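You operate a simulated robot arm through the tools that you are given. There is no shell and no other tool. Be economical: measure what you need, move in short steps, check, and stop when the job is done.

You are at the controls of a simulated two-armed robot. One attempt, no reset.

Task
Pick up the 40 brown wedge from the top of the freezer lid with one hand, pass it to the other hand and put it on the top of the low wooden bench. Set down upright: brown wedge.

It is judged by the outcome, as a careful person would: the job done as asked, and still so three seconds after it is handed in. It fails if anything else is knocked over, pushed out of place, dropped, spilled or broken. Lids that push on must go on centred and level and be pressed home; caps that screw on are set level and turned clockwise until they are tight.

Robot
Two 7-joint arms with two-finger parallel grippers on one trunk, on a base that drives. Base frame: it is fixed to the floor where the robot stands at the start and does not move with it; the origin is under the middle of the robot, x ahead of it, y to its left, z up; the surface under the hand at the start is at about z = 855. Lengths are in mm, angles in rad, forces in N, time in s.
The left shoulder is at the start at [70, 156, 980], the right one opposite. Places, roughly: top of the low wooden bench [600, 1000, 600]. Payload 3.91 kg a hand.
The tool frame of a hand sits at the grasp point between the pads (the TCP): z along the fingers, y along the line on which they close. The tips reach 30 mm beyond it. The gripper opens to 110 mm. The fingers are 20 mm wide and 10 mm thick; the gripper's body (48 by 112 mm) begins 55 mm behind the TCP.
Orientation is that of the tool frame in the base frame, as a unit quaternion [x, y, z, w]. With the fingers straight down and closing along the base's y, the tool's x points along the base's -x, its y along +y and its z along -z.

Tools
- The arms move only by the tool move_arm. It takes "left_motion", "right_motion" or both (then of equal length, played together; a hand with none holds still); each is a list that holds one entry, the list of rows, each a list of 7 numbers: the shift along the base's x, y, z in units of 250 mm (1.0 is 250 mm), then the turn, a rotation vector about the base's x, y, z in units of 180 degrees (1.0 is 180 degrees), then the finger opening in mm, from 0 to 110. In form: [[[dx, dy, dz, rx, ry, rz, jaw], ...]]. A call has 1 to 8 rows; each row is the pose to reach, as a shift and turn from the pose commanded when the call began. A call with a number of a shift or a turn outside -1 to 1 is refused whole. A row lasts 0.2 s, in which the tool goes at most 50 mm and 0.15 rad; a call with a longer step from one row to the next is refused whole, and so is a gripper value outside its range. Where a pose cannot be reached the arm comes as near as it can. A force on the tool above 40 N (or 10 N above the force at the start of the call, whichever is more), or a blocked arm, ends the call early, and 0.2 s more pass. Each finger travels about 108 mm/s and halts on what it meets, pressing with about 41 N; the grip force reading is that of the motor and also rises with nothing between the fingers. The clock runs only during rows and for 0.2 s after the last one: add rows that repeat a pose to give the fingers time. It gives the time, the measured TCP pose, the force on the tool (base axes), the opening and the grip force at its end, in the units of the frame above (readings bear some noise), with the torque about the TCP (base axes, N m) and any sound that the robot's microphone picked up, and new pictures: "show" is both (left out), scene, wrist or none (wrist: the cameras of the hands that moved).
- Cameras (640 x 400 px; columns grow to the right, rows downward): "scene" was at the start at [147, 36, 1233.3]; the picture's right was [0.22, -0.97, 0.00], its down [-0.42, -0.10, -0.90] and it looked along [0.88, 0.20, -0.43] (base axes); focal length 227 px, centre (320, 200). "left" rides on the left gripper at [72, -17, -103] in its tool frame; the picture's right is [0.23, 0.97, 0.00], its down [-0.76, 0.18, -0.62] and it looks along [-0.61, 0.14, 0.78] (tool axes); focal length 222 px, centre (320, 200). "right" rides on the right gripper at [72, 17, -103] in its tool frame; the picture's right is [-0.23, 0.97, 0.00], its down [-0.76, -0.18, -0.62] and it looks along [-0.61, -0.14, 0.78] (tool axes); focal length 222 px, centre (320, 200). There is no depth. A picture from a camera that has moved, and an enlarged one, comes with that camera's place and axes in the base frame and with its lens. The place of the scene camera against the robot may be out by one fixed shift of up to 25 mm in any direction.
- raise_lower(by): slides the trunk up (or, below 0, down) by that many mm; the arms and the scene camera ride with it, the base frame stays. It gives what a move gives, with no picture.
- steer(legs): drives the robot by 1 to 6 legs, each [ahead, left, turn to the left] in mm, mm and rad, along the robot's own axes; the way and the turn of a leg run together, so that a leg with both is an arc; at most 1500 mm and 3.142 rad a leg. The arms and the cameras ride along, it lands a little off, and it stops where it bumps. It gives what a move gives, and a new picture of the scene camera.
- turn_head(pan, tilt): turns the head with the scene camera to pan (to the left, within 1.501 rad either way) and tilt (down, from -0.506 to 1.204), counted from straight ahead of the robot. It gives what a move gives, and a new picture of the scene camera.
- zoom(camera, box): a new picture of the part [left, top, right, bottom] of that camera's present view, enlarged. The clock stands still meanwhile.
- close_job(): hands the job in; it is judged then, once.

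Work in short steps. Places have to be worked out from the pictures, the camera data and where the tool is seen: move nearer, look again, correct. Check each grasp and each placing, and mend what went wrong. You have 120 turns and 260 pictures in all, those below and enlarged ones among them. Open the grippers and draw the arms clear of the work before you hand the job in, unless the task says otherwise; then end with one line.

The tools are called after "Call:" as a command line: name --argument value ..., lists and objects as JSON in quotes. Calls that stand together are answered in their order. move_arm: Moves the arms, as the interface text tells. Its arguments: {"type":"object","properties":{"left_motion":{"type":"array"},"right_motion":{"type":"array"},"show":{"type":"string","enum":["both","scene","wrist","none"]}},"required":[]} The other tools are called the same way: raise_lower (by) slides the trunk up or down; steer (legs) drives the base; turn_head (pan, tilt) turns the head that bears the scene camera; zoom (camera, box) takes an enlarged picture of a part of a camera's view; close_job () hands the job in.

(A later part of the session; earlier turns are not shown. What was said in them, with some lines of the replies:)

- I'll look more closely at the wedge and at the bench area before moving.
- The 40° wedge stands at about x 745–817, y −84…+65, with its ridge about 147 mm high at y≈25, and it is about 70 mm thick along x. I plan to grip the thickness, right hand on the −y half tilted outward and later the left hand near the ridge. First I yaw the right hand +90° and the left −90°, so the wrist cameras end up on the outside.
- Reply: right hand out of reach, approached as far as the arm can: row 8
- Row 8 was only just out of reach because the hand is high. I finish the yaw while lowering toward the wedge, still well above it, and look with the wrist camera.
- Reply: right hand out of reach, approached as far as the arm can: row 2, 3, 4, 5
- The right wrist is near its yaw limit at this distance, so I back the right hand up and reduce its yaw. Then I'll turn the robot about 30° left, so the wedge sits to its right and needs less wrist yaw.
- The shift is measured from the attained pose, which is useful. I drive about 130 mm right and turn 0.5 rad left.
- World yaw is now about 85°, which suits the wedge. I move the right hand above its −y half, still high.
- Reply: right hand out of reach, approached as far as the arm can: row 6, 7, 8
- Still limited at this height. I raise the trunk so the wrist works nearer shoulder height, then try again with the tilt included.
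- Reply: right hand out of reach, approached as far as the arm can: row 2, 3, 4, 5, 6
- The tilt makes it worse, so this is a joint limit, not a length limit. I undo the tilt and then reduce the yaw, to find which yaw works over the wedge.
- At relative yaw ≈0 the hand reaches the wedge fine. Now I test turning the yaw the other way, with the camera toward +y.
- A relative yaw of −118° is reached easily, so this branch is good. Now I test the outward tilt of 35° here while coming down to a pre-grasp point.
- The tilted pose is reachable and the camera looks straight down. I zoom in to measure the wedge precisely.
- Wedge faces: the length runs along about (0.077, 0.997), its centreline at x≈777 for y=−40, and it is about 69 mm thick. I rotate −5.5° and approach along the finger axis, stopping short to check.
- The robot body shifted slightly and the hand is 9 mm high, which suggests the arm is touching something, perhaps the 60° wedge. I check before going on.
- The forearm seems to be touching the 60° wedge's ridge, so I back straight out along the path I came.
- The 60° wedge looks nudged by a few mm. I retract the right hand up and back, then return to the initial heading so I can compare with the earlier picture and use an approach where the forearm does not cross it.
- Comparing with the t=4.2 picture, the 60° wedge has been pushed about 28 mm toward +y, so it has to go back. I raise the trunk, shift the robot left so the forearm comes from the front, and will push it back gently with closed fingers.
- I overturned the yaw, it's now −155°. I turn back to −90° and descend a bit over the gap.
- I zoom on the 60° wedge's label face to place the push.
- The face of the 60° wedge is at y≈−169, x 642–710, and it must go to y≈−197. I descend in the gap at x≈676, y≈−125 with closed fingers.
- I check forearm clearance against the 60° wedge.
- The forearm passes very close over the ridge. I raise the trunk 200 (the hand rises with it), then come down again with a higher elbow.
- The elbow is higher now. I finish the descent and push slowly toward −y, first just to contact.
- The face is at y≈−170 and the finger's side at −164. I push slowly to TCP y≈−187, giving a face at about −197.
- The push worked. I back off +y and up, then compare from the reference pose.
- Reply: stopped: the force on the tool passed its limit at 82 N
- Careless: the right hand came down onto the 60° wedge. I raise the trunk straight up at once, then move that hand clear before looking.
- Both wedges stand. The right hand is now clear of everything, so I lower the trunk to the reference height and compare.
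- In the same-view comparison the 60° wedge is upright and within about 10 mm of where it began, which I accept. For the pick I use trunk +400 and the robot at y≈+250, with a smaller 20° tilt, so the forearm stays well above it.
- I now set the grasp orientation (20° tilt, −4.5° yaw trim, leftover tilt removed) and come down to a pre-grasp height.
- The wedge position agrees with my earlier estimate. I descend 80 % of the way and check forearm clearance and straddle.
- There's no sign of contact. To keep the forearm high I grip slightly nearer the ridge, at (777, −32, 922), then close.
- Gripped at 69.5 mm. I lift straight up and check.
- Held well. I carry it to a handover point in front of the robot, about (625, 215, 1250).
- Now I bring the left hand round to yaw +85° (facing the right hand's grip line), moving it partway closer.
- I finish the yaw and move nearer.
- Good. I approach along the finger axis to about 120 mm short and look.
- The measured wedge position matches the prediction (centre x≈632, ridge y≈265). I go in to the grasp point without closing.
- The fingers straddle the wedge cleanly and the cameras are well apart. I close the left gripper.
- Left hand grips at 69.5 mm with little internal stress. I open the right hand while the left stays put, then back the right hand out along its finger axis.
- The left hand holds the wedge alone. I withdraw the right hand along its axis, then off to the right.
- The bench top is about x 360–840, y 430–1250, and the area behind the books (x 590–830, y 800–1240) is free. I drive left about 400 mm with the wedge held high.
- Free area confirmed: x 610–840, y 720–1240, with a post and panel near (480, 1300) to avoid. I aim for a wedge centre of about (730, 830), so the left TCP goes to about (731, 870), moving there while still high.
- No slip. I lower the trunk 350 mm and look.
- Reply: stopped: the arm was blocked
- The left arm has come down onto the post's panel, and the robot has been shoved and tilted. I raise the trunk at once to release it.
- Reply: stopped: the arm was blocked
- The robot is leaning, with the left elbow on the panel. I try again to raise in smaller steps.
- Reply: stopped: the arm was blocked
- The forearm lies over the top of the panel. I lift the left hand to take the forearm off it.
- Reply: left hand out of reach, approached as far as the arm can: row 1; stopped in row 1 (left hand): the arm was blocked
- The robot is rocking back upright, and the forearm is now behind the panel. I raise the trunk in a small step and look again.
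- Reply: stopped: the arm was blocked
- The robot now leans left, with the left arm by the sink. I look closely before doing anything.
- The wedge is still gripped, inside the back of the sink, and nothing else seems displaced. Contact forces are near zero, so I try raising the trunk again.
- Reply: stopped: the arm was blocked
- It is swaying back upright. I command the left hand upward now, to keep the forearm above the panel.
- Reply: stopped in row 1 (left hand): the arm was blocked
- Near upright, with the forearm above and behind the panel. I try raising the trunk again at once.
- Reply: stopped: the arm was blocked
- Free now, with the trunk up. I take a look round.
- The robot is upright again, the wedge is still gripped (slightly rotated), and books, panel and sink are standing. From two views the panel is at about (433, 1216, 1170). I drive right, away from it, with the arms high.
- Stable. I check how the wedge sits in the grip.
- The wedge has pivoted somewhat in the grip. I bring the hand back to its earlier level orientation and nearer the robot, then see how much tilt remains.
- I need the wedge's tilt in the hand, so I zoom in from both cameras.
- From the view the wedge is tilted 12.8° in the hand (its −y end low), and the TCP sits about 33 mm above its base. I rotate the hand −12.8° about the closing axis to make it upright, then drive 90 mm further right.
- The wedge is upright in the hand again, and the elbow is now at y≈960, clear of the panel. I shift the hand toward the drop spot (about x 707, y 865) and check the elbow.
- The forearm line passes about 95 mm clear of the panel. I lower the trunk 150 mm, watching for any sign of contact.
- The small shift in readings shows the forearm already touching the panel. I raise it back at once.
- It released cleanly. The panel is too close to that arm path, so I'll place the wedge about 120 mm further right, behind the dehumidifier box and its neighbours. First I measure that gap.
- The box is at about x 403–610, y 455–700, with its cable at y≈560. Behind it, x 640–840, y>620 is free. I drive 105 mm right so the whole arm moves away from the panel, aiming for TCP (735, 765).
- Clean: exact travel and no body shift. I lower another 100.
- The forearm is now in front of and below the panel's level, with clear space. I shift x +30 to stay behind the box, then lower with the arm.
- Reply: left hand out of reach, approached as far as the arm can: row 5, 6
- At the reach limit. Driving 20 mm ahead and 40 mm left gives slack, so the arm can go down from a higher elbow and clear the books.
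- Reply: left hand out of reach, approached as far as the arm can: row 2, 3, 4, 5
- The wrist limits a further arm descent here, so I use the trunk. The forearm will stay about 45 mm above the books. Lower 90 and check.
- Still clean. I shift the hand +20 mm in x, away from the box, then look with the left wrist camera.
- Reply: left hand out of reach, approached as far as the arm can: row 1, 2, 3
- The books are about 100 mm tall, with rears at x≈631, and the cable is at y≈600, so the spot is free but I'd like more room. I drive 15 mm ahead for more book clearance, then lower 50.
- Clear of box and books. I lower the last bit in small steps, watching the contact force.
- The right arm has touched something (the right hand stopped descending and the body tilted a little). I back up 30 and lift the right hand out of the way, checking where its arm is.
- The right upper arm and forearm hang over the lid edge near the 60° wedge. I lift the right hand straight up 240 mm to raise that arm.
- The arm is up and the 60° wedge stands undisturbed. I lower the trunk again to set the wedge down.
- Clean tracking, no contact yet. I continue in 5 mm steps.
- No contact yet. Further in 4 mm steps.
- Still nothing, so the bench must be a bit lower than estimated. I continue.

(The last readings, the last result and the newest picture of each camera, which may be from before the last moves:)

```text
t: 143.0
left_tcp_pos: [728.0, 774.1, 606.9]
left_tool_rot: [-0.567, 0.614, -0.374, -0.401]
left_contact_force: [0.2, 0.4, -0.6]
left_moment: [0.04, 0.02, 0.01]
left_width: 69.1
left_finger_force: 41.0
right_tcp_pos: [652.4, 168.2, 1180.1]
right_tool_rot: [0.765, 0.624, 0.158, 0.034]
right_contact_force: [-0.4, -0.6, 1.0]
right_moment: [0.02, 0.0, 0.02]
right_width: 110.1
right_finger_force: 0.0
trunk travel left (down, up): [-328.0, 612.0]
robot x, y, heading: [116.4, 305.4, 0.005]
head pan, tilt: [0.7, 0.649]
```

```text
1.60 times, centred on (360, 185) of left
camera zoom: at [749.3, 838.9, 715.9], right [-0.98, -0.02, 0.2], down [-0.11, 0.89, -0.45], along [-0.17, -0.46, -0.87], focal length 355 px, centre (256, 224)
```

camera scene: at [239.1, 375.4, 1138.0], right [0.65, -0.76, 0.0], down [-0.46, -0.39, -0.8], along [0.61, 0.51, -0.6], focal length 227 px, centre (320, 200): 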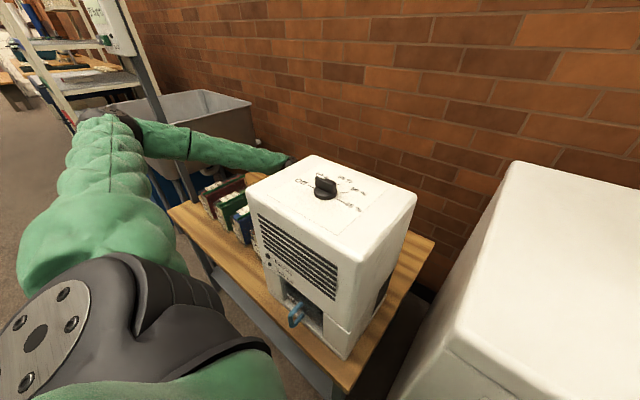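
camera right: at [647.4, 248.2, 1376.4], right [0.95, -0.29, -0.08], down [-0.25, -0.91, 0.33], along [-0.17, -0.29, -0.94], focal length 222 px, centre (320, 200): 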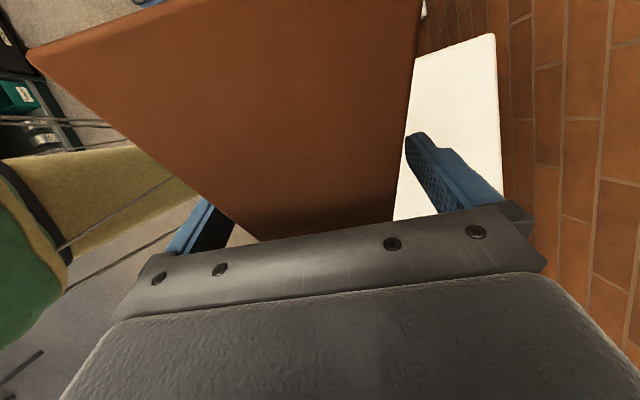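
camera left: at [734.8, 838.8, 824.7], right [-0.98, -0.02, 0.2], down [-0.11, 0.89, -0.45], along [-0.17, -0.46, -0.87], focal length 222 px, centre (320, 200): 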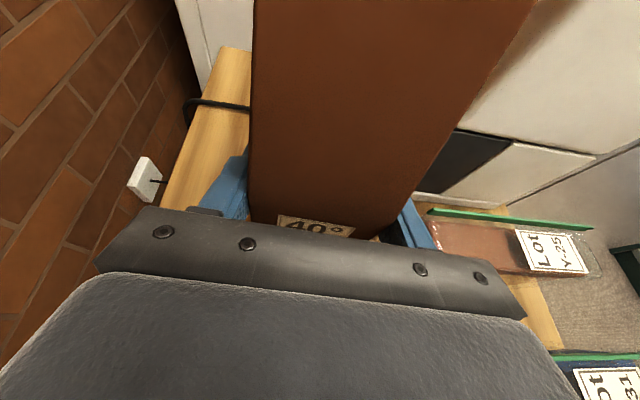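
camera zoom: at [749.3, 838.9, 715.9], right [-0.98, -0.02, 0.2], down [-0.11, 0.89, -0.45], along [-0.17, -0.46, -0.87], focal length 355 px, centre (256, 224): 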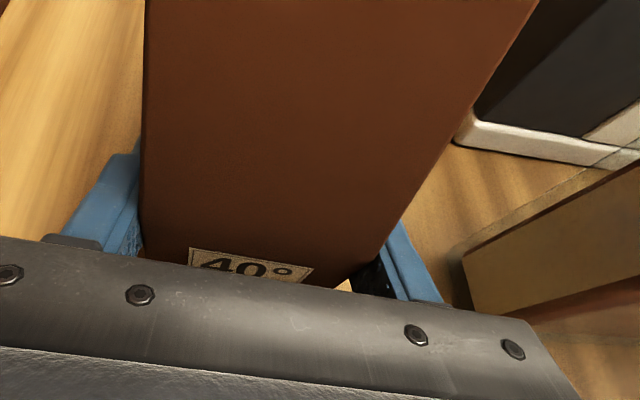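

Triangulating the box's foot suggests the bench is nearer z≈570. I keep going in small steps.

Call:
raise_lower --by -5

Call:
raise_lower --by -4

Call:
raise_lower --by -4

```text
t: 143.5
left_tcp_pos: [727.0, 773.7, 602.2]
left_tool_rot: [-0.567, 0.614, -0.375, -0.401]
left_contact_force: [-0.7, 0.2, 0.2]
left_moment: [0.04, -0.02, 0.03]
left_width: 69.3
left_finger_force: 41.4
right_tcp_pos: [651.5, 168.1, 1174.3]
right_tool_rot: [0.765, 0.623, 0.158, 0.032]
right_contact_force: [-0.8, -0.1, -0.1]
right_moment: [0.01, -0.05, 0.0]
right_width: 110.0
right_finger_force: 0.0
trunk travel left (down, up): [-323.0, 617.0]
robot x, y, heading: [118.3, 304.1, 0.001]
head pan, tilt: [0.7, 0.649]
```

```text
t: 144.0
left_tcp_pos: [727.9, 774.4, 597.2]
left_tool_rot: [-0.567, 0.614, -0.374, -0.401]
left_contact_force: [0.5, 0.7, -2.3]
left_moment: [0.04, -0.01, 0.03]
left_width: 69.0
left_finger_force: 40.7
right_tcp_pos: [652.7, 167.4, 1170.2]
right_tool_rot: [0.765, 0.623, 0.158, 0.033]
right_contact_force: [0.6, -0.2, -1.4]
right_moment: [0.01, -0.03, 0.01]
right_width: 109.8
right_finger_force: 0.1
trunk travel left (down, up): [-319.0, 621.0]
robot x, y, heading: [114.8, 303.0, 0.002]
head pan, tilt: [0.7, 0.649]
```

```text
t: 144.6
left_tcp_pos: [727.1, 773.9, 594.3]
left_tool_rot: [-0.568, 0.614, -0.374, -0.4]
left_contact_force: [1.0, 0.5, 6.4]
left_moment: [0.18, 0.17, -0.01]
left_width: 69.1
left_finger_force: 41.4
right_tcp_pos: [650.9, 168.3, 1166.0]
right_tool_rot: [0.764, 0.624, 0.159, 0.032]
right_contact_force: [-0.3, 1.0, -0.1]
right_moment: [0.0, 0.01, -0.02]
right_width: 109.9
right_finger_force: 0.0
trunk travel left (down, up): [-315.0, 625.0]
robot x, y, heading: [118.1, 305.7, 0.005]
head pan, tilt: [0.7, 0.649]
```

First contact: 6 N at the wedge's +y front corner, so the base is nearly flat. I press a few mm more to let it settle level.

Call:
raise_lower --by -3

Call:
zoom --camera "left" --box '[0, 0, 640, 400]'

```text
t: 145.1
left_tcp_pos: [730.8, 774.2, 594.6]
left_tool_rot: [-0.566, 0.616, -0.374, -0.401]
left_contact_force: [2.7, 3.8, 30.3]
left_moment: [0.0, 0.96, -0.14]
left_width: 69.3
left_finger_force: 40.8
right_tcp_pos: [650.3, 166.3, 1164.2]
right_tool_rot: [0.765, 0.624, 0.158, 0.033]
right_contact_force: [-0.2, 0.3, 0.4]
right_moment: [0.0, 0.0, -0.01]
right_width: 110.1
right_finger_force: 0.1
trunk travel left (down, up): [-312.0, 628.0]
robot x, y, heading: [118.6, 304.9, -0.004]
head pan, tilt: [0.7, 0.649]
```

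```text
1.00 times, centred on (320, 200) of left (not enlarged: the box is as wide or as high as the picture)
camera zoom: at [749.0, 838.6, 703.1], right [-0.98, -0.02, 0.2], down [-0.11, 0.89, -0.45], along [-0.17, -0.46, -0.87], focal length 222 px, centre (320, 200)
```

zoom: 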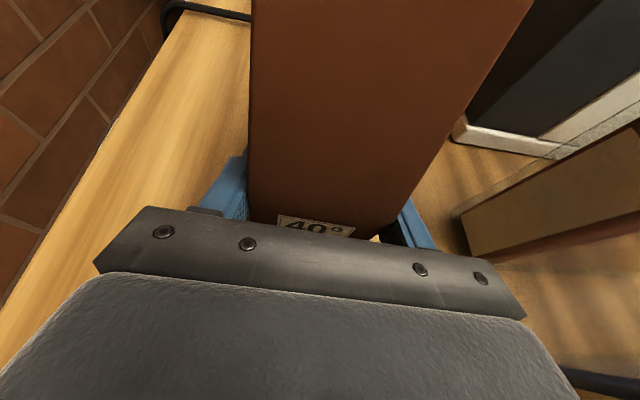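

The base is in full edge contact, flat along its length. I relieve 1 mm, then open the left gripper modestly to keep clear of the books.

Call:
raise_lower --by 1.5

Call:
move_arm --left_motion '[[[0, 0, 0, 0, 0, 0, 72], [0, 0, 0, 0, 0, 0, 78], [0, 0, 0, 0, 0, 0, 86], [0, 0, 0, 0, 0, 0, 88], [0, 0, 0, 0, 0, 0, 88]]]' --show "wrist"

```text
t: 145.6
left_tcp_pos: [728.8, 772.8, 594.6]
left_tool_rot: [-0.567, 0.615, -0.374, -0.4]
left_contact_force: [5.1, 4.2, 28.7]
left_moment: [-0.23, 0.67, 0.09]
left_width: 69.3
left_finger_force: 40.7
right_tcp_pos: [651.4, 167.1, 1166.9]
right_tool_rot: [0.765, 0.624, 0.158, 0.033]
right_contact_force: [0.0, 0.1, 0.9]
right_moment: [0.0, 0.0, -0.01]
right_width: 109.9
right_finger_force: 0.0
trunk travel left (down, up): [-314.0, 626.0]
robot x, y, heading: [114.8, 304.6, 0.0]
head pan, tilt: [0.7, 0.649]
```

```text
t: 146.8
left_tcp_pos: [728.2, 774.5, 591.6]
left_tool_rot: [-0.568, 0.615, -0.374, -0.401]
left_contact_force: [1.5, -0.9, -0.2]
left_moment: [0.0, -0.02, -0.03]
left_width: 88.1
left_finger_force: 0.0
right_tcp_pos: [651.0, 167.8, 1164.3]
right_tool_rot: [0.765, 0.624, 0.157, 0.032]
right_contact_force: [0.7, 0.5, -0.6]
right_moment: [0.0, -0.01, -0.01]
right_width: 110.1
right_finger_force: 0.0
trunk travel left (down, up): [-314.0, 626.0]
robot x, y, heading: [113.8, 304.6, 0.006]
head pan, tilt: [0.7, 0.649]
camera left: at [749.4, 838.9, 701.2], right [-0.98, -0.02, 0.2], down [-0.11, 0.89, -0.45], along [-0.17, -0.46, -0.87], focal length 222 px, centre (320, 200)
```

left: 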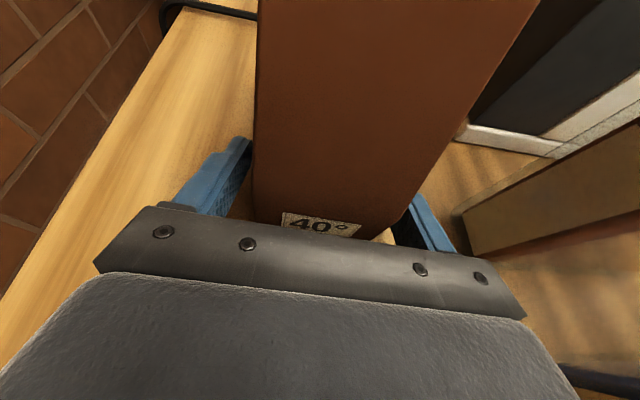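

Released with no force, and the wedge stands on its own. The palm is beyond the wedge's end, so a straight trunk raise slides the fingers clear. I raise in stages.

Call:
raise_lower --by 40

Call:
zoom --camera "left" --box '[0, 0, 640, 400]'

```text
t: 147.6
left_tcp_pos: [728.2, 775.2, 631.8]
left_tool_rot: [-0.567, 0.615, -0.373, -0.402]
left_contact_force: [0.0, -0.8, -0.7]
left_moment: [0.0, 0.03, 0.01]
left_width: 88.0
left_finger_force: 0.1
right_tcp_pos: [652.7, 169.0, 1205.1]
right_tool_rot: [0.765, 0.624, 0.157, 0.033]
right_contact_force: [0.1, 0.1, -0.4]
right_moment: [0.04, 0.03, -0.01]
right_width: 109.5
right_finger_force: 0.0
trunk travel left (down, up): [-354.0, 586.0]
robot x, y, heading: [116.2, 305.2, 0.001]
head pan, tilt: [0.7, 0.649]
```

```text
1.00 times, centred on (320, 200) of left (not enlarged: the box is as wide or as high as the picture)
camera zoom: at [749.6, 839.0, 740.8], right [-0.98, -0.02, 0.2], down [-0.11, 0.89, -0.45], along [-0.17, -0.46, -0.87], focal length 222 px, centre (320, 200)
```

zoom: 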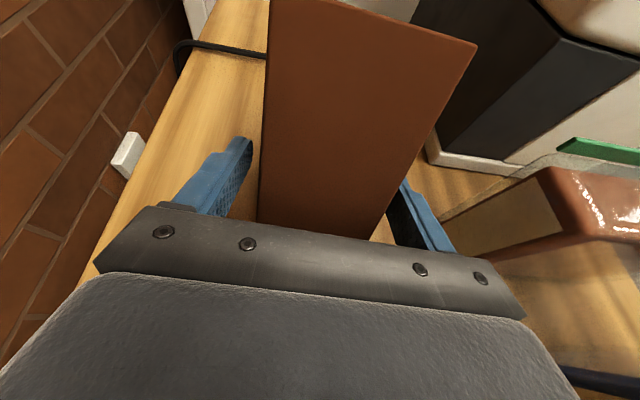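

The wedge stays upright on the bench and the fingers are clear on both sides. I raise further until the hand is well above it.

Call:
raise_lower --by 140

Call:
zoom --camera "left" --box '[0, 0, 640, 400]'

```text
t: 149.3
left_tcp_pos: [728.5, 774.7, 771.2]
left_tool_rot: [-0.568, 0.614, -0.374, -0.401]
left_contact_force: [-0.3, -0.4, 0.4]
left_moment: [-0.01, -0.01, -0.04]
left_width: 88.0
left_finger_force: 0.0
right_tcp_pos: [652.8, 168.3, 1343.8]
right_tool_rot: [0.765, 0.624, 0.156, 0.032]
right_contact_force: [-0.5, 0.3, 0.3]
right_moment: [-0.03, 0.0, 0.02]
right_width: 109.9
right_finger_force: 0.0
trunk travel left (down, up): [-494.0, 446.0]
robot x, y, heading: [116.9, 304.2, 0.003]
head pan, tilt: [0.7, 0.649]
```

```text
1.00 times, centred on (320, 200) of left (not enlarged: the box is as wide or as high as the picture)
camera zoom: at [749.6, 839.0, 880.9], right [-0.98, -0.02, 0.2], down [-0.11, 0.89, -0.45], along [-0.17, -0.46, -0.87], focal length 222 px, centre (320, 200)
```

zoom: 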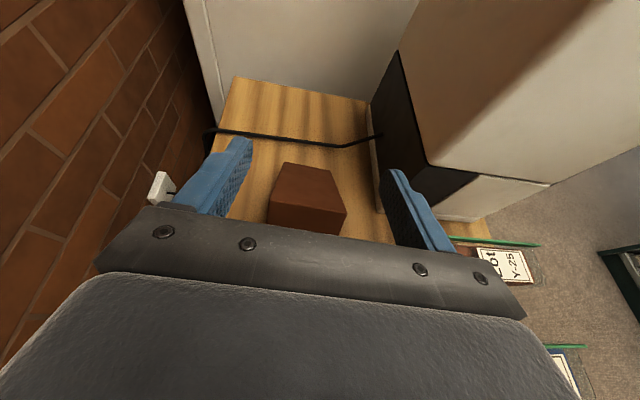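

The wedge stands upright on the bench, clear of the cable and box. I raise 60 more and drive back and right to draw the left arm away from the panel.

Call:
raise_lower --by 60

Call:
steer --legs '[[0, -90, 0]]'

Call:
raise_lower --by 200

```text
t: 150.3
left_tcp_pos: [729.4, 774.7, 831.7]
left_tool_rot: [-0.567, 0.614, -0.374, -0.401]
left_contact_force: [-0.4, -0.5, -0.1]
left_moment: [0.02, -0.04, 0.0]
left_width: 88.0
left_finger_force: 0.0
right_tcp_pos: [652.7, 169.2, 1404.7]
right_tool_rot: [0.765, 0.624, 0.157, 0.033]
right_contact_force: [0.2, -0.8, 1.1]
right_moment: [-0.04, 0.02, -0.02]
right_width: 110.1
right_finger_force: 0.1
trunk travel left (down, up): [-554.0, 386.0]
robot x, y, heading: [113.2, 301.0, 0.003]
head pan, tilt: [0.7, 0.649]
```

```text
t: 151.4
left_tcp_pos: [729.2, 680.8, 832.1]
left_tool_rot: [-0.568, 0.615, -0.374, -0.4]
left_contact_force: [0.4, 0.1, 1.3]
left_moment: [0.03, 0.01, -0.01]
left_width: 87.9
left_finger_force: 0.1
right_tcp_pos: [651.4, 72.9, 1404.7]
right_tool_rot: [0.766, 0.623, 0.157, 0.032]
right_contact_force: [-0.6, -0.5, 0.3]
right_moment: [0.02, -0.01, 0.01]
right_width: 109.8
right_finger_force: 0.0
trunk travel left (down, up): [-554.0, 386.0]
robot x, y, heading: [114.4, 210.6, -0.001]
head pan, tilt: [0.7, 0.649]
camera scene: at [239.5, 282.2, 1343.5], right [0.64, -0.76, 0.0], down [-0.46, -0.39, -0.8], along [0.61, 0.51, -0.6], focal length 227 px, centre (320, 200)
```

scene: 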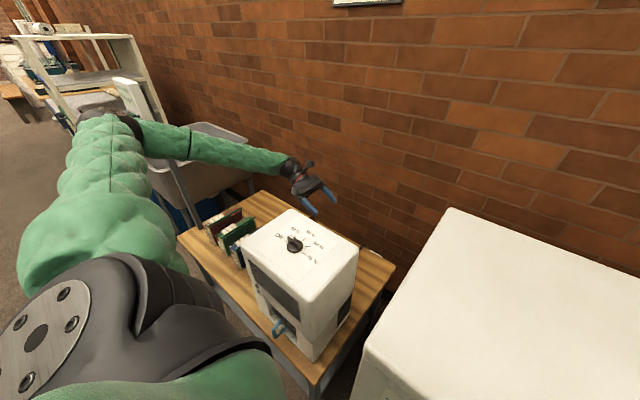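

```text
t: 153.6
left_tcp_pos: [728.3, 680.9, 1032.3]
left_tool_rot: [-0.567, 0.615, -0.374, -0.401]
left_contact_force: [-0.7, 0.1, 0.5]
left_moment: [-0.02, -0.03, 0.0]
left_width: 87.9
left_finger_force: 0.0
right_tcp_pos: [652.4, 75.8, 1605.3]
right_tool_rot: [0.766, 0.623, 0.158, 0.031]
right_contact_force: [0.2, 0.7, 1.1]
right_moment: [0.01, 0.0, 0.0]
right_width: 110.1
right_finger_force: 0.0
trunk travel left (down, up): [-754.0, 186.0]
robot x, y, heading: [117.6, 213.9, -0.003]
head pan, tilt: [0.7, 0.649]
```

Clear of everything. I retract the left hand and take a final look at the bench and the freezer.

Call:
move_arm --left_motion '[[[-0.1, 0, 0.12, 0, 0, 0, 110], [-0.2, 0, 0.24, 0, 0, 0, 110], [-0.3, 0, 0.36, 0, 0, 0, 110], [-0.4, 0, 0.44, 0, 0, 0, 110]]]' --show "none"

Call:
turn_head --pan 0.6 --tilt 0.8

Call:
zoom --camera "scene" --box '[120, 120, 440, 320]'

Call:
turn_head --pan -0.3 --tilt 0.85

```text
t: 154.6
left_tcp_pos: [630.2, 678.7, 1140.3]
left_tool_rot: [-0.567, 0.616, -0.373, -0.401]
left_contact_force: [0.1, -0.2, 0.0]
left_moment: [0.01, 0.02, 0.01]
left_width: 110.1
left_finger_force: 0.0
right_tcp_pos: [650.3, 74.0, 1606.5]
right_tool_rot: [0.766, 0.623, 0.158, 0.032]
right_contact_force: [0.0, -0.1, 0.4]
right_moment: [0.03, -0.03, 0.0]
right_width: 110.0
right_finger_force: 0.1
trunk travel left (down, up): [-754.0, 186.0]
robot x, y, heading: [117.9, 213.8, -0.001]
head pan, tilt: [0.7, 0.649]
```

```text
t: 155.3
left_tcp_pos: [629.9, 680.0, 1138.8]
left_tool_rot: [-0.567, 0.615, -0.373, -0.402]
left_contact_force: [0.3, -0.6, 1.3]
left_moment: [-0.01, -0.03, -0.02]
left_width: 110.0
left_finger_force: 0.1
right_tcp_pos: [653.3, 75.2, 1604.3]
right_tool_rot: [0.765, 0.624, 0.157, 0.032]
right_contact_force: [-0.1, -0.5, 0.0]
right_moment: [-0.02, -0.02, 0.0]
right_width: 110.0
right_finger_force: 0.0
trunk travel left (down, up): [-754.0, 186.0]
robot x, y, heading: [115.1, 211.4, -0.0]
head pan, tilt: [0.6, 0.799]
camera scene: at [240.0, 273.4, 1530.9], right [0.57, -0.82, 0.0], down [-0.59, -0.41, -0.7], along [0.57, 0.39, -0.72], focal length 227 px, centre (320, 200)
```

scene: 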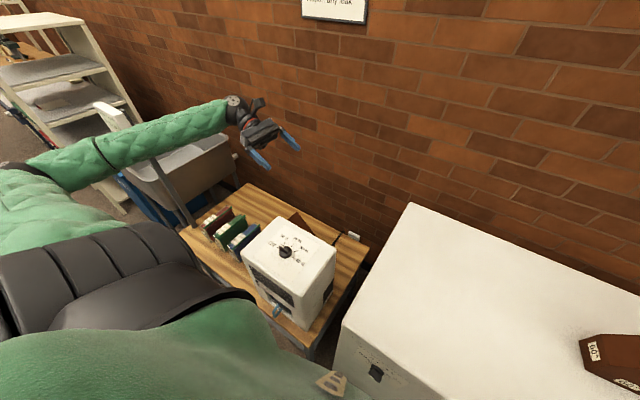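

```text
2.00 times, centred on (280, 220) of scene
camera zoom: at [240.0, 273.4, 1530.9], right [0.57, -0.82, 0.0], down [-0.59, -0.41, -0.7], along [0.57, 0.39, -0.72], focal length 453 px, centre (400, 160)
```

zoom: 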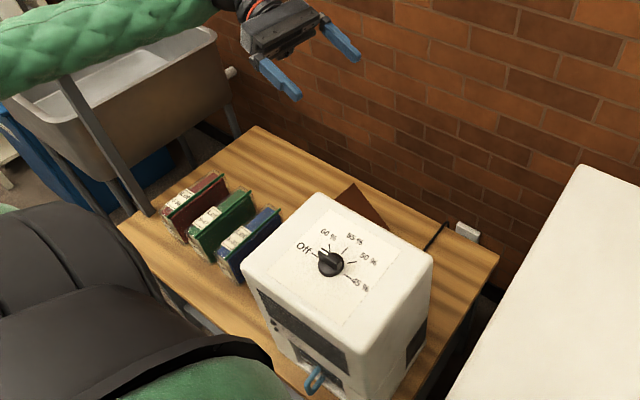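

```text
t: 156.5
left_tcp_pos: [631.0, 680.5, 1139.6]
left_tool_rot: [-0.567, 0.615, -0.374, -0.401]
left_contact_force: [-0.8, -0.2, -0.4]
left_moment: [-0.01, -0.01, 0.02]
left_width: 110.1
left_finger_force: 0.1
right_tcp_pos: [650.4, 75.8, 1605.2]
right_tool_rot: [0.765, 0.623, 0.157, 0.032]
right_contact_force: [0.2, -0.2, -0.3]
right_moment: [0.02, -0.03, 0.03]
right_width: 110.0
right_finger_force: 0.0
trunk travel left (down, up): [-754.0, 186.0]
robot x, y, heading: [115.0, 214.9, 0.006]
head pan, tilt: [-0.3, 0.85]
camera scene: at [247.9, 205.0, 1526.9], right [-0.29, -0.96, 0.0], down [-0.72, 0.22, -0.66], along [0.63, -0.19, -0.75], focal length 227 px, centre (320, 200)
```

scene: 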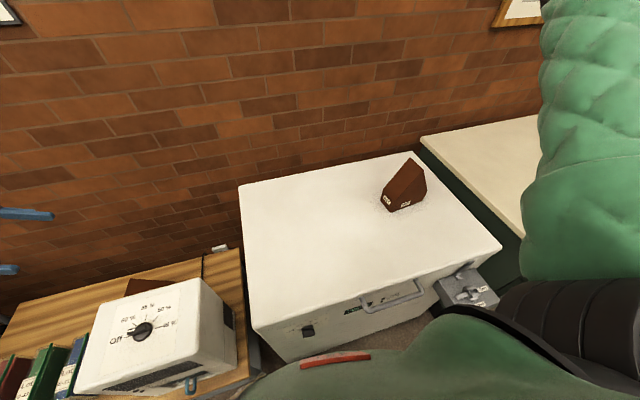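

The 40° wedge stands on the bench. The 60° wedge looks turned, so I check it.

Call:
zoom --camera "scene" --box '[320, 130, 520, 255]'

```text
3.20 times, centred on (420, 192) of scene
camera zoom: at [247.9, 205.0, 1526.9], right [-0.29, -0.96, 0.0], down [-0.72, 0.22, -0.66], along [0.63, -0.19, -0.75], focal length 725 px, centre (0, 224)
```

zoom: 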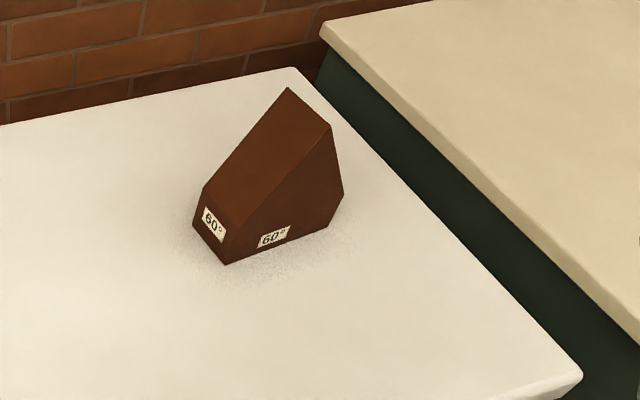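

The wedge I placed is fine. But the 60° wedge has been turned about 4° and moved about 20 mm, so I'll put it back by gripping it lightly near its low end and moving it. First I reposition: robot to about (0, 130), trunk +400, right hand vertical.

Call:
raise_lower --by 71

Call:
steer --legs '[[-112, 0, 0], [0, -82, 0]]'

Call:
move_arm --right_motion '[[[0, -0.05, -0.1, -0.0153, 0.0207, 0.0243, 110], [0.05, -0.15, -0.22, -0.0306, 0.0414, 0.0487, 110], [0.12, -0.25, -0.34, -0.0459, 0.062, 0.073, 110], [0.2, -0.35, -0.46, -0.0612, 0.0827, 0.0973, 110], [0.3, -0.45, -0.58, -0.0612, 0.0827, 0.0973, 110], [0.4, -0.5, -0.72, -0.0612, 0.0827, 0.0973, 110], [0.5, -0.5, -0.86, -0.0612, 0.0827, 0.0973, 110], [0.55, -0.5, -1.0, -0.0612, 0.0827, 0.0973, 110]]]' --show "both"

```text
t: 157.6
left_tcp_pos: [630.8, 681.3, 1211.4]
left_tool_rot: [-0.567, 0.615, -0.373, -0.401]
left_contact_force: [0.7, -0.3, 0.0]
left_moment: [-0.01, 0.02, -0.01]
left_width: 110.0
left_finger_force: 0.0
right_tcp_pos: [651.6, 76.0, 1674.5]
right_tool_rot: [0.765, 0.623, 0.158, 0.032]
right_contact_force: [-0.1, -0.2, 0.1]
right_moment: [-0.01, 0.0, 0.0]
right_width: 110.1
right_finger_force: 0.1
trunk travel left (down, up): [-825.0, 115.0]
robot x, y, heading: [113.0, 211.5, -0.0]
head pan, tilt: [-0.3, 0.85]
```

```text
t: 159.4
left_tcp_pos: [517.9, 600.9, 1211.1]
left_tool_rot: [-0.567, 0.614, -0.374, -0.401]
left_contact_force: [-0.3, 0.0, 0.9]
left_moment: [0.01, 0.02, -0.01]
left_width: 110.1
left_finger_force: 0.0
right_tcp_pos: [539.7, -2.4, 1677.6]
right_tool_rot: [0.764, 0.625, 0.158, 0.034]
right_contact_force: [-0.7, 0.0, -0.2]
right_moment: [0.04, 0.0, -0.02]
right_width: 110.3
right_finger_force: 0.1
trunk travel left (down, up): [-825.0, 115.0]
robot x, y, heading: [2.3, 131.8, 0.008]
head pan, tilt: [-0.3, 0.85]
camera scene: at [135.8, 124.9, 1598.1], right [-0.29, -0.96, 0.0], down [-0.72, 0.22, -0.66], along [0.63, -0.19, -0.75], focal length 227 px, centre (320, 200)
```

scene: 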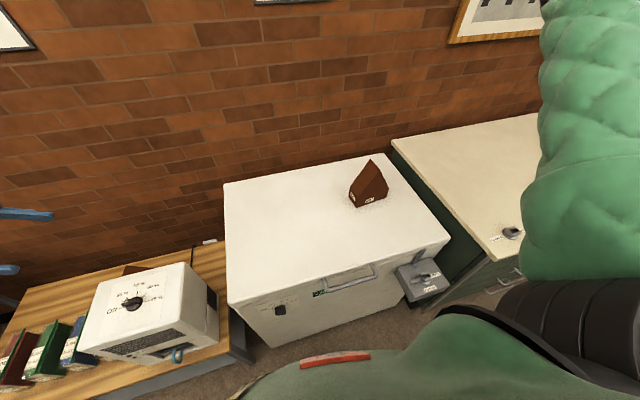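

```text
t: 161.2
left_tcp_pos: [521.7, 598.3, 1210.7]
left_tool_rot: [-0.568, 0.614, -0.373, -0.401]
left_contact_force: [0.2, 0.2, 0.6]
left_moment: [0.04, 0.01, 0.01]
left_width: 109.8
left_finger_force: 0.0
right_tcp_pos: [685.4, -133.2, 1427.9]
right_tool_rot: [0.669, 0.743, 0.002, 0.001]
right_contact_force: [-0.4, -0.7, -1.3]
right_moment: [0.06, 0.01, -0.03]
right_width: 110.0
right_finger_force: 0.0
trunk travel left (down, up): [-825.0, 115.0]
robot x, y, heading: [4.3, 133.5, 0.002]
head pan, tilt: [-0.3, 0.85]
camera scene: at [138.8, 122.0, 1597.9], right [-0.29, -0.96, 0.0], down [-0.72, 0.22, -0.66], along [0.63, -0.19, -0.75], focal length 227 px, centre (320, 200)
camera right: at [693.9, -58.1, 1530.6], right [0.99, -0.12, 0.0], down [-0.1, -0.78, 0.62], along [-0.07, -0.62, -0.78], focal length 222 px, centre (320, 200)
```

scene: 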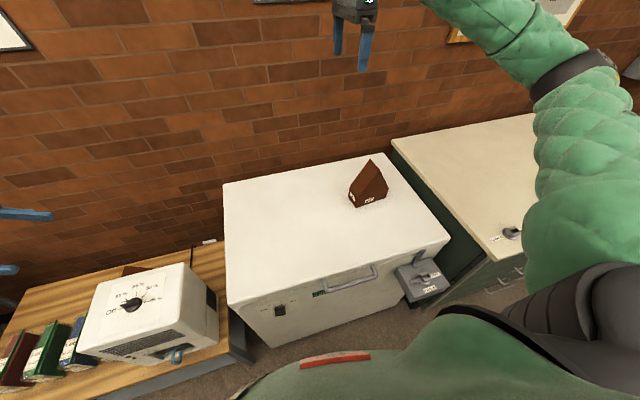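
right: 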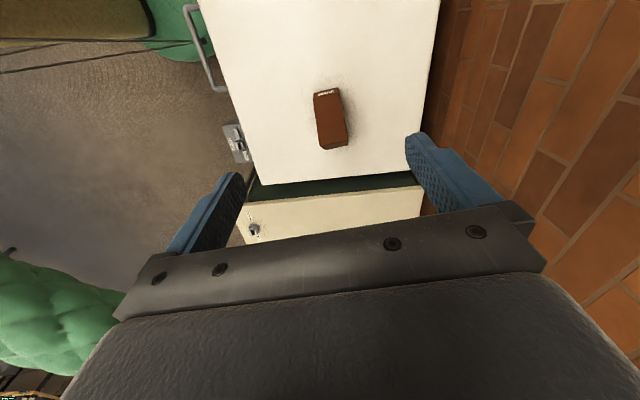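

I descend to about z 1175, offset toward +y, to measure the 60° wedge.

Call:
move_arm --right_motion '[[[0, 0, -0.18, 0, 0, 0, 110], [0, 0, -0.36, 0, 0, 0, 110], [0, 0, -0.54, 0, 0, 0, 110], [0, 0, -0.72, 0, 0, 0, 110], [0, 0, -0.9, 0, 0, 0, 110], [0, 0, -1.0, 0, 0, 0, 110], [0, 0, -1.0, 0, 0, 0, 110]]]' --show "none"

Call:
zoom --camera "right" --box '[240, 40, 440, 220]'

```text
t: 162.8
left_tcp_pos: [519.8, 600.6, 1210.3]
left_tool_rot: [-0.568, 0.614, -0.374, -0.4]
left_contact_force: [-0.3, -0.8, -0.4]
left_moment: [-0.03, -0.01, 0.01]
left_width: 109.8
left_finger_force: 0.0
right_tcp_pos: [679.4, -132.7, 1175.6]
right_tool_rot: [0.668, 0.744, 0.001, 0.001]
right_contact_force: [0.1, -0.8, 0.5]
right_moment: [-0.05, 0.02, 0.0]
right_width: 110.3
right_finger_force: 0.0
trunk travel left (down, up): [-825.0, 115.0]
robot x, y, heading: [6.9, 130.0, 0.005]
head pan, tilt: [-0.3, 0.85]
```

```text
2.22 times, centred on (340, 130) of right
camera zoom: at [688.7, -56.9, 1279.6], right [0.99, -0.12, 0.0], down [-0.1, -0.78, 0.62], along [-0.07, -0.62, -0.78], focal length 494 px, centre (276, 356)
```

zoom: 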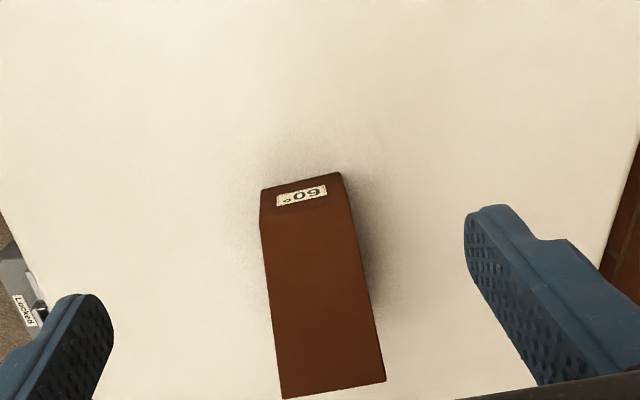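

Face is at about (661,−208)–(729,−203). Against the original I need to move it about (−19, +12). I come down with the fingers straddling its low +y end.

Call:
move_arm --right_motion '[[[0.03, -0.1, -0.1, 0, 0, -0.011, 110], [0.066, -0.22, -0.22, 0, 0, -0.011, 110], [0.066, -0.325, -0.35, 0, 0, -0.011, 110], [0.066, -0.325, -0.5, 0, 0, -0.011, 110], [0.066, -0.325, -0.65, 0, 0, -0.011, 110], [0.066, -0.325, -0.8, 0, 0, -0.011, 110], [0.066, -0.325, -0.8, 0, 0, -0.011, 110]]]' --show "both"

Call:
zoom --camera "scene" --box '[280, 100, 480, 225]'

```text
t: 164.4
left_tcp_pos: [519.6, 599.8, 1210.3]
left_tool_rot: [-0.568, 0.614, -0.374, -0.401]
left_contact_force: [0.0, 0.2, 0.4]
left_moment: [-0.03, 0.02, 0.02]
left_width: 110.1
left_finger_force: 0.0
right_tcp_pos: [697.9, -208.7, 977.3]
right_tool_rot: [0.681, 0.733, 0.0, 0.001]
right_contact_force: [0.5, 0.0, 0.1]
right_moment: [0.0, 0.01, 0.01]
right_width: 109.9
right_finger_force: 0.1
trunk travel left (down, up): [-825.0, 115.0]
robot x, y, heading: [3.9, 127.6, 0.003]
head pan, tilt: [-0.3, 0.85]
camera scene: at [137.9, 124.0, 1597.9], right [-0.29, -0.96, 0.0], down [-0.72, 0.22, -0.66], along [0.63, -0.19, -0.75], focal length 227 px, centre (320, 200)
camera right: at [708.4, -133.7, 1079.7], right [0.99, -0.16, 0.0], down [-0.12, -0.77, 0.62], along [-0.1, -0.62, -0.78], focal length 222 px, centre (320, 200)
```

scene: 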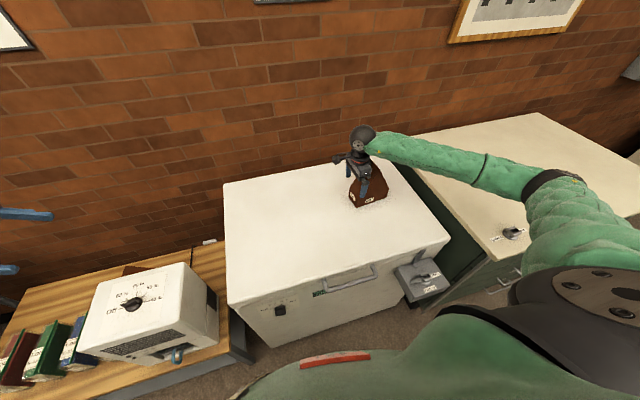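
right: 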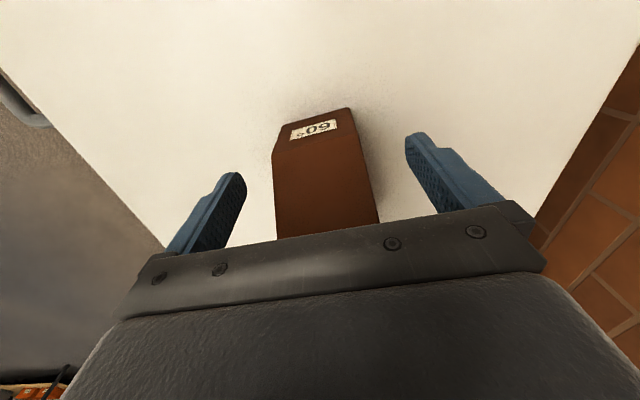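

```text
3.20 times, centred on (380, 162) of scene
camera zoom: at [137.9, 124.0, 1597.9], right [-0.29, -0.96, 0.0], down [-0.72, 0.22, -0.66], along [0.63, -0.19, -0.75], focal length 725 px, centre (128, 320)
```

zoom: 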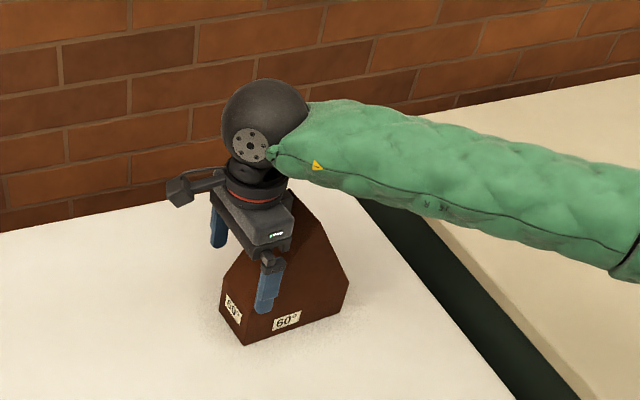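

Good straddle and centring. I lower 42 mm and close gently.

Call:
move_arm --right_motion '[[[0, 0, -0.08, 0, 0, 0, 110], [0, 0, -0.168, 0, 0, 0, 110], [0, 0, -0.168, 0, 0, 0, 100], [0, 0, -0.168, 0, 0, 0, 90], [0, 0, -0.168, 0, 0, 0, 82], [0, 0, -0.168, 0, 0, 0, 76], [0, 0, -0.168, 0, 0, 0, 68], [0, 0, -0.168, 0, 0, 0, 60]]]' --show "both"

```text
t: 166.2
left_tcp_pos: [520.1, 600.3, 1210.5]
left_tool_rot: [-0.567, 0.614, -0.374, -0.401]
left_contact_force: [0.4, -0.3, -0.6]
left_moment: [0.02, -0.03, 0.0]
left_width: 110.0
left_finger_force: 0.0
right_tcp_pos: [697.8, -209.4, 934.0]
right_tool_rot: [0.681, 0.733, 0.001, 0.0]
right_contact_force: [0.5, 0.2, -0.2]
right_moment: [0.05, -0.01, 0.03]
right_width: 69.1
right_finger_force: 40.6
trunk travel left (down, up): [-825.0, 115.0]
robot x, y, heading: [5.8, 132.6, 0.003]
head pan, tilt: [-0.3, 0.85]
camera scene: at [138.1, 123.3, 1597.7], right [-0.29, -0.96, 0.0], down [-0.72, 0.22, -0.66], along [0.63, -0.19, -0.75], focal length 227 px, centre (320, 200)
camera right: at [708.8, -134.0, 1037.1], right [0.99, -0.16, 0.0], down [-0.12, -0.77, 0.62], along [-0.1, -0.62, -0.78], focal length 222 px, centre (320, 200)
```

scene: 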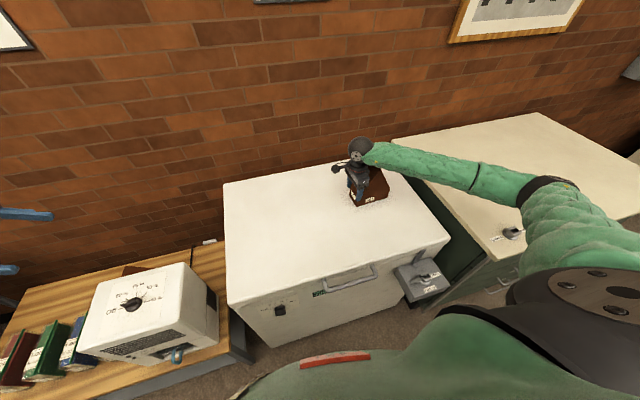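
right: 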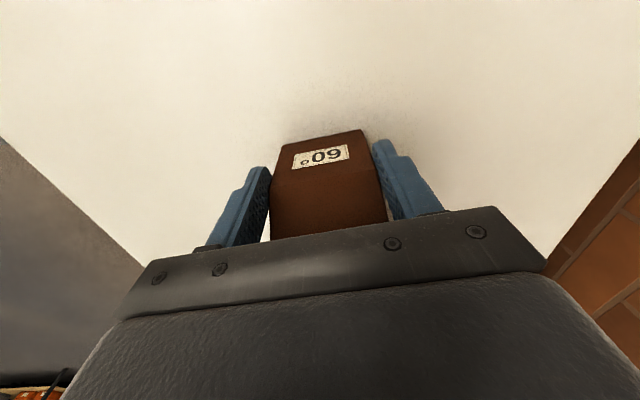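

Gripped (69 mm). I slide it slowly by (−19, +12) mm with a −1° turn.

Call:
move_arm --right_motion '[[[-0.015, 0.01, 0, 0, 0, -0.001, 60], [-0.03, 0.02, 0, 0, 0, -0.003, 60], [-0.045, 0.03, 0, 0, 0, -0.004, 60], [-0.06, 0.04, 0, 0, 0, -0.005, 60], [-0.076, 0.048, 0, 0, 0, -0.006, 60], [-0.076, 0.048, 0, 0, 0, -0.006, 60]]]' --show "none"

Call:
move_arm --right_motion '[[[0, 0, 0, 0, 0, 0, 75], [0, 0, 0, 0, 0, 0, 92], [0, 0, 0, 0, 0, 0, 110], [0, 0, 0, 0, 0, 0, 110], [0, 0, 0.1, 0, 0, 0, 110], [0, 0, 0.25, 0, 0, 0, 110], [0, 0.05, 0.4, 0, 0, 0, 110], [0, 0.1, 0.55, 0, 0, 0, 110]]]' --show "both"

```text
t: 167.6
left_tcp_pos: [519.3, 600.5, 1209.9]
left_tool_rot: [-0.567, 0.614, -0.374, -0.401]
left_contact_force: [0.4, 0.2, 0.0]
left_moment: [-0.01, 0.0, 0.01]
left_width: 109.9
left_finger_force: 0.1
right_tcp_pos: [678.0, -199.1, 935.2]
right_tool_rot: [0.688, 0.726, 0.001, 0.002]
right_contact_force: [-0.2, 0.7, 1.0]
right_moment: [0.06, -0.01, 0.01]
right_width: 69.0
right_finger_force: 40.6
trunk travel left (down, up): [-825.0, 115.0]
robot x, y, heading: [3.9, 132.0, 0.002]
head pan, tilt: [-0.3, 0.85]
```

```text
t: 169.4
left_tcp_pos: [519.3, 599.7, 1210.8]
left_tool_rot: [-0.568, 0.614, -0.375, -0.4]
left_contact_force: [0.7, -0.1, 0.2]
left_moment: [0.0, -0.01, 0.04]
left_width: 110.1
left_finger_force: 0.1
right_tcp_pos: [675.4, -172.2, 1076.3]
right_tool_rot: [0.688, 0.726, 0.0, 0.0]
right_contact_force: [0.0, -0.3, 0.3]
right_moment: [-0.02, 0.01, -0.02]
right_width: 109.9
right_finger_force: 0.0
trunk travel left (down, up): [-825.0, 115.0]
robot x, y, heading: [5.9, 130.3, 0.007]
head pan, tilt: [-0.3, 0.85]
camera scene: at [137.7, 124.3, 1597.8], right [-0.29, -0.96, 0.0], down [-0.72, 0.22, -0.66], along [0.63, -0.19, -0.75], focal length 227 px, centre (320, 200)
camera right: at [688.6, -97.9, 1179.3], right [0.98, -0.17, 0.0], down [-0.14, -0.77, 0.62], along [-0.11, -0.61, -0.78], focal length 222 px, centre (320, 200)
```

scene: 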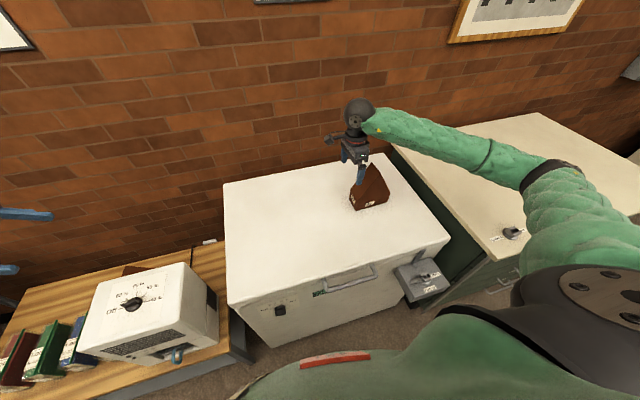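
right: 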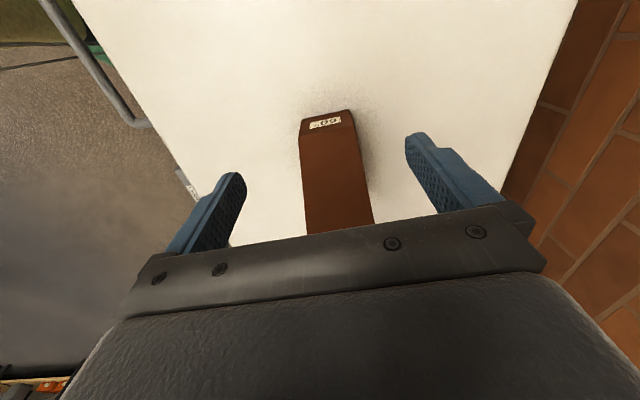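

Released and standing. I withdraw the right hand up and back, then go to the reference view for a final comparison, keeping that hand clear of the lid.

Call:
move_arm --right_motion '[[[0, 0, 0.18, 0, 0, 0, 110], [0, 0, 0.36, 0, 0, 0, 110], [0, 0, 0.54, 0, 0, 0, 110], [-0.1, 0, 0.7, 0, 0, 0, 110], [-0.25, -0.05, 0.82, 0, 0, 0, 110], [-0.42, -0.1, 0.92, 0, 0, 0, 110], [-0.6, -0.15, 1.0, 0, 0, 0, 110], [-0.78, -0.2, 1.0, 0, 0, 0, 110]]]' --show "none"

Call:
move_arm --right_motion '[[[0, 0, 0.19, 0, 0, 0, 110], [0, -0.05, 0.38, 0, 0, 0, 110], [0, -0.1, 0.57, 0, 0, 0, 110], [0, -0.15, 0.76, 0, 0, 0, 110], [0, -0.2, 0.92, 0, 0, 0, 110]]]' --show "none"

Call:
steer --legs '[[-4, -130, 0]]'

Call:
turn_head --pan 0.227 --tilt 0.44

```text
refused: row 6 steps farther than a row can; nothing moved
```

```text
t: 170.6
left_tcp_pos: [520.0, 600.8, 1210.1]
left_tool_rot: [-0.568, 0.614, -0.375, -0.4]
left_contact_force: [0.2, -1.0, -0.3]
left_moment: [0.01, -0.02, -0.01]
left_width: 110.4
left_finger_force: 0.1
right_tcp_pos: [675.3, -223.0, 1303.4]
right_tool_rot: [0.688, 0.726, 0.0, 0.001]
right_contact_force: [0.2, 1.2, -0.5]
right_moment: [0.03, -0.03, 0.02]
right_width: 109.8
right_finger_force: 0.1
trunk travel left (down, up): [-825.0, 115.0]
robot x, y, heading: [5.3, 132.4, 0.007]
head pan, tilt: [-0.3, 0.85]
```

```text
t: 171.9
left_tcp_pos: [516.4, 466.7, 1210.8]
left_tool_rot: [-0.568, 0.614, -0.374, -0.401]
left_contact_force: [-0.5, -0.1, 0.2]
left_moment: [-0.02, 0.03, -0.01]
left_width: 109.9
left_finger_force: 0.0
right_tcp_pos: [673.1, -356.2, 1304.5]
right_tool_rot: [0.688, 0.726, 0.0, 0.001]
right_contact_force: [-0.2, -0.2, 0.2]
right_moment: [-0.01, -0.04, -0.01]
right_width: 110.1
right_finger_force: 0.0
trunk travel left (down, up): [-825.0, 115.0]
robot x, y, heading: [1.1, 0.5, 0.001]
head pan, tilt: [-0.3, 0.85]
camera scene: at [134.3, -9.4, 1597.9], right [-0.29, -0.96, 0.0], down [-0.72, 0.22, -0.66], along [0.63, -0.19, -0.75], focal length 227 px, centre (320, 200)
```

scene: 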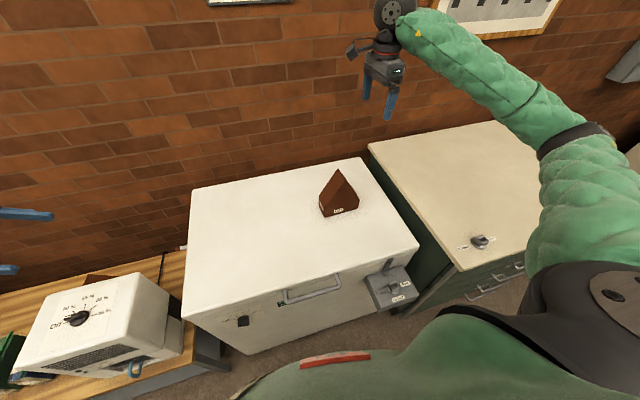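

```text
t: 172.9
left_tcp_pos: [516.2, 467.1, 1210.6]
left_tool_rot: [-0.568, 0.614, -0.374, -0.401]
left_contact_force: [0.1, -0.4, -0.1]
left_moment: [0.0, 0.02, -0.01]
left_width: 110.1
left_finger_force: 0.0
right_tcp_pos: [674.4, -355.7, 1303.7]
right_tool_rot: [0.688, 0.726, 0.001, 0.001]
right_contact_force: [0.8, 0.4, 0.1]
right_moment: [-0.01, -0.01, -0.02]
right_width: 110.1
right_finger_force: 0.1
trunk travel left (down, up): [-825.0, 115.0]
robot x, y, heading: [3.2, -1.0, 0.003]
head pan, tilt: [0.227, 0.44]
camera scene: at [149.2, 34.3, 1633.2], right [0.23, -0.97, 0.0], down [-0.42, -0.1, -0.9], along [0.88, 0.2, -0.43], focal length 227 px, centre (320, 200)
```

scene: 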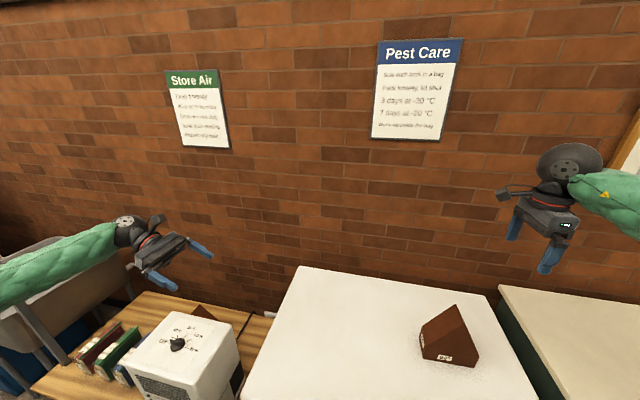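

I zoom in to measure the 60° wedge from here, without lowering.

Call:
zoom --camera "scene" --box '[380, 280, 540, 380]'

```text
4.00 times, centred on (460, 330) of scene
camera zoom: at [149.2, 34.3, 1633.2], right [0.23, -0.97, 0.0], down [-0.42, -0.1, -0.9], along [0.88, 0.2, -0.43], focal length 906 px, centre (-240, -320)
```

zoom: 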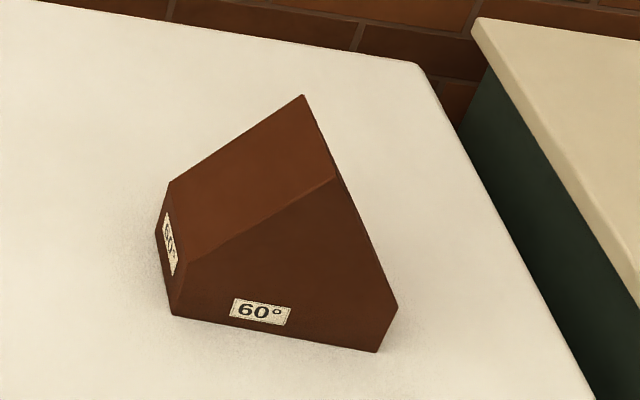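

The 60° wedge now measures (656,−194)–(663,−345) against (660,−192)–(665,−342) originally, within a few mm. The 40° wedge stands upright on the bench, both grippers are open and the arms are clear, so I hand the job in.

Call:
close_job

```text
The job is handed in.
```

The 40° brown wedge was picked up by the right hand, passed to the left, and stands upright on the low wooden bench behind the dehumidifier box. On the way, the 60° wedge was bumped and put back within about 5 mm of where it began. The left arm also came down on the humidity panel and swung over the sink; both still looked in place.
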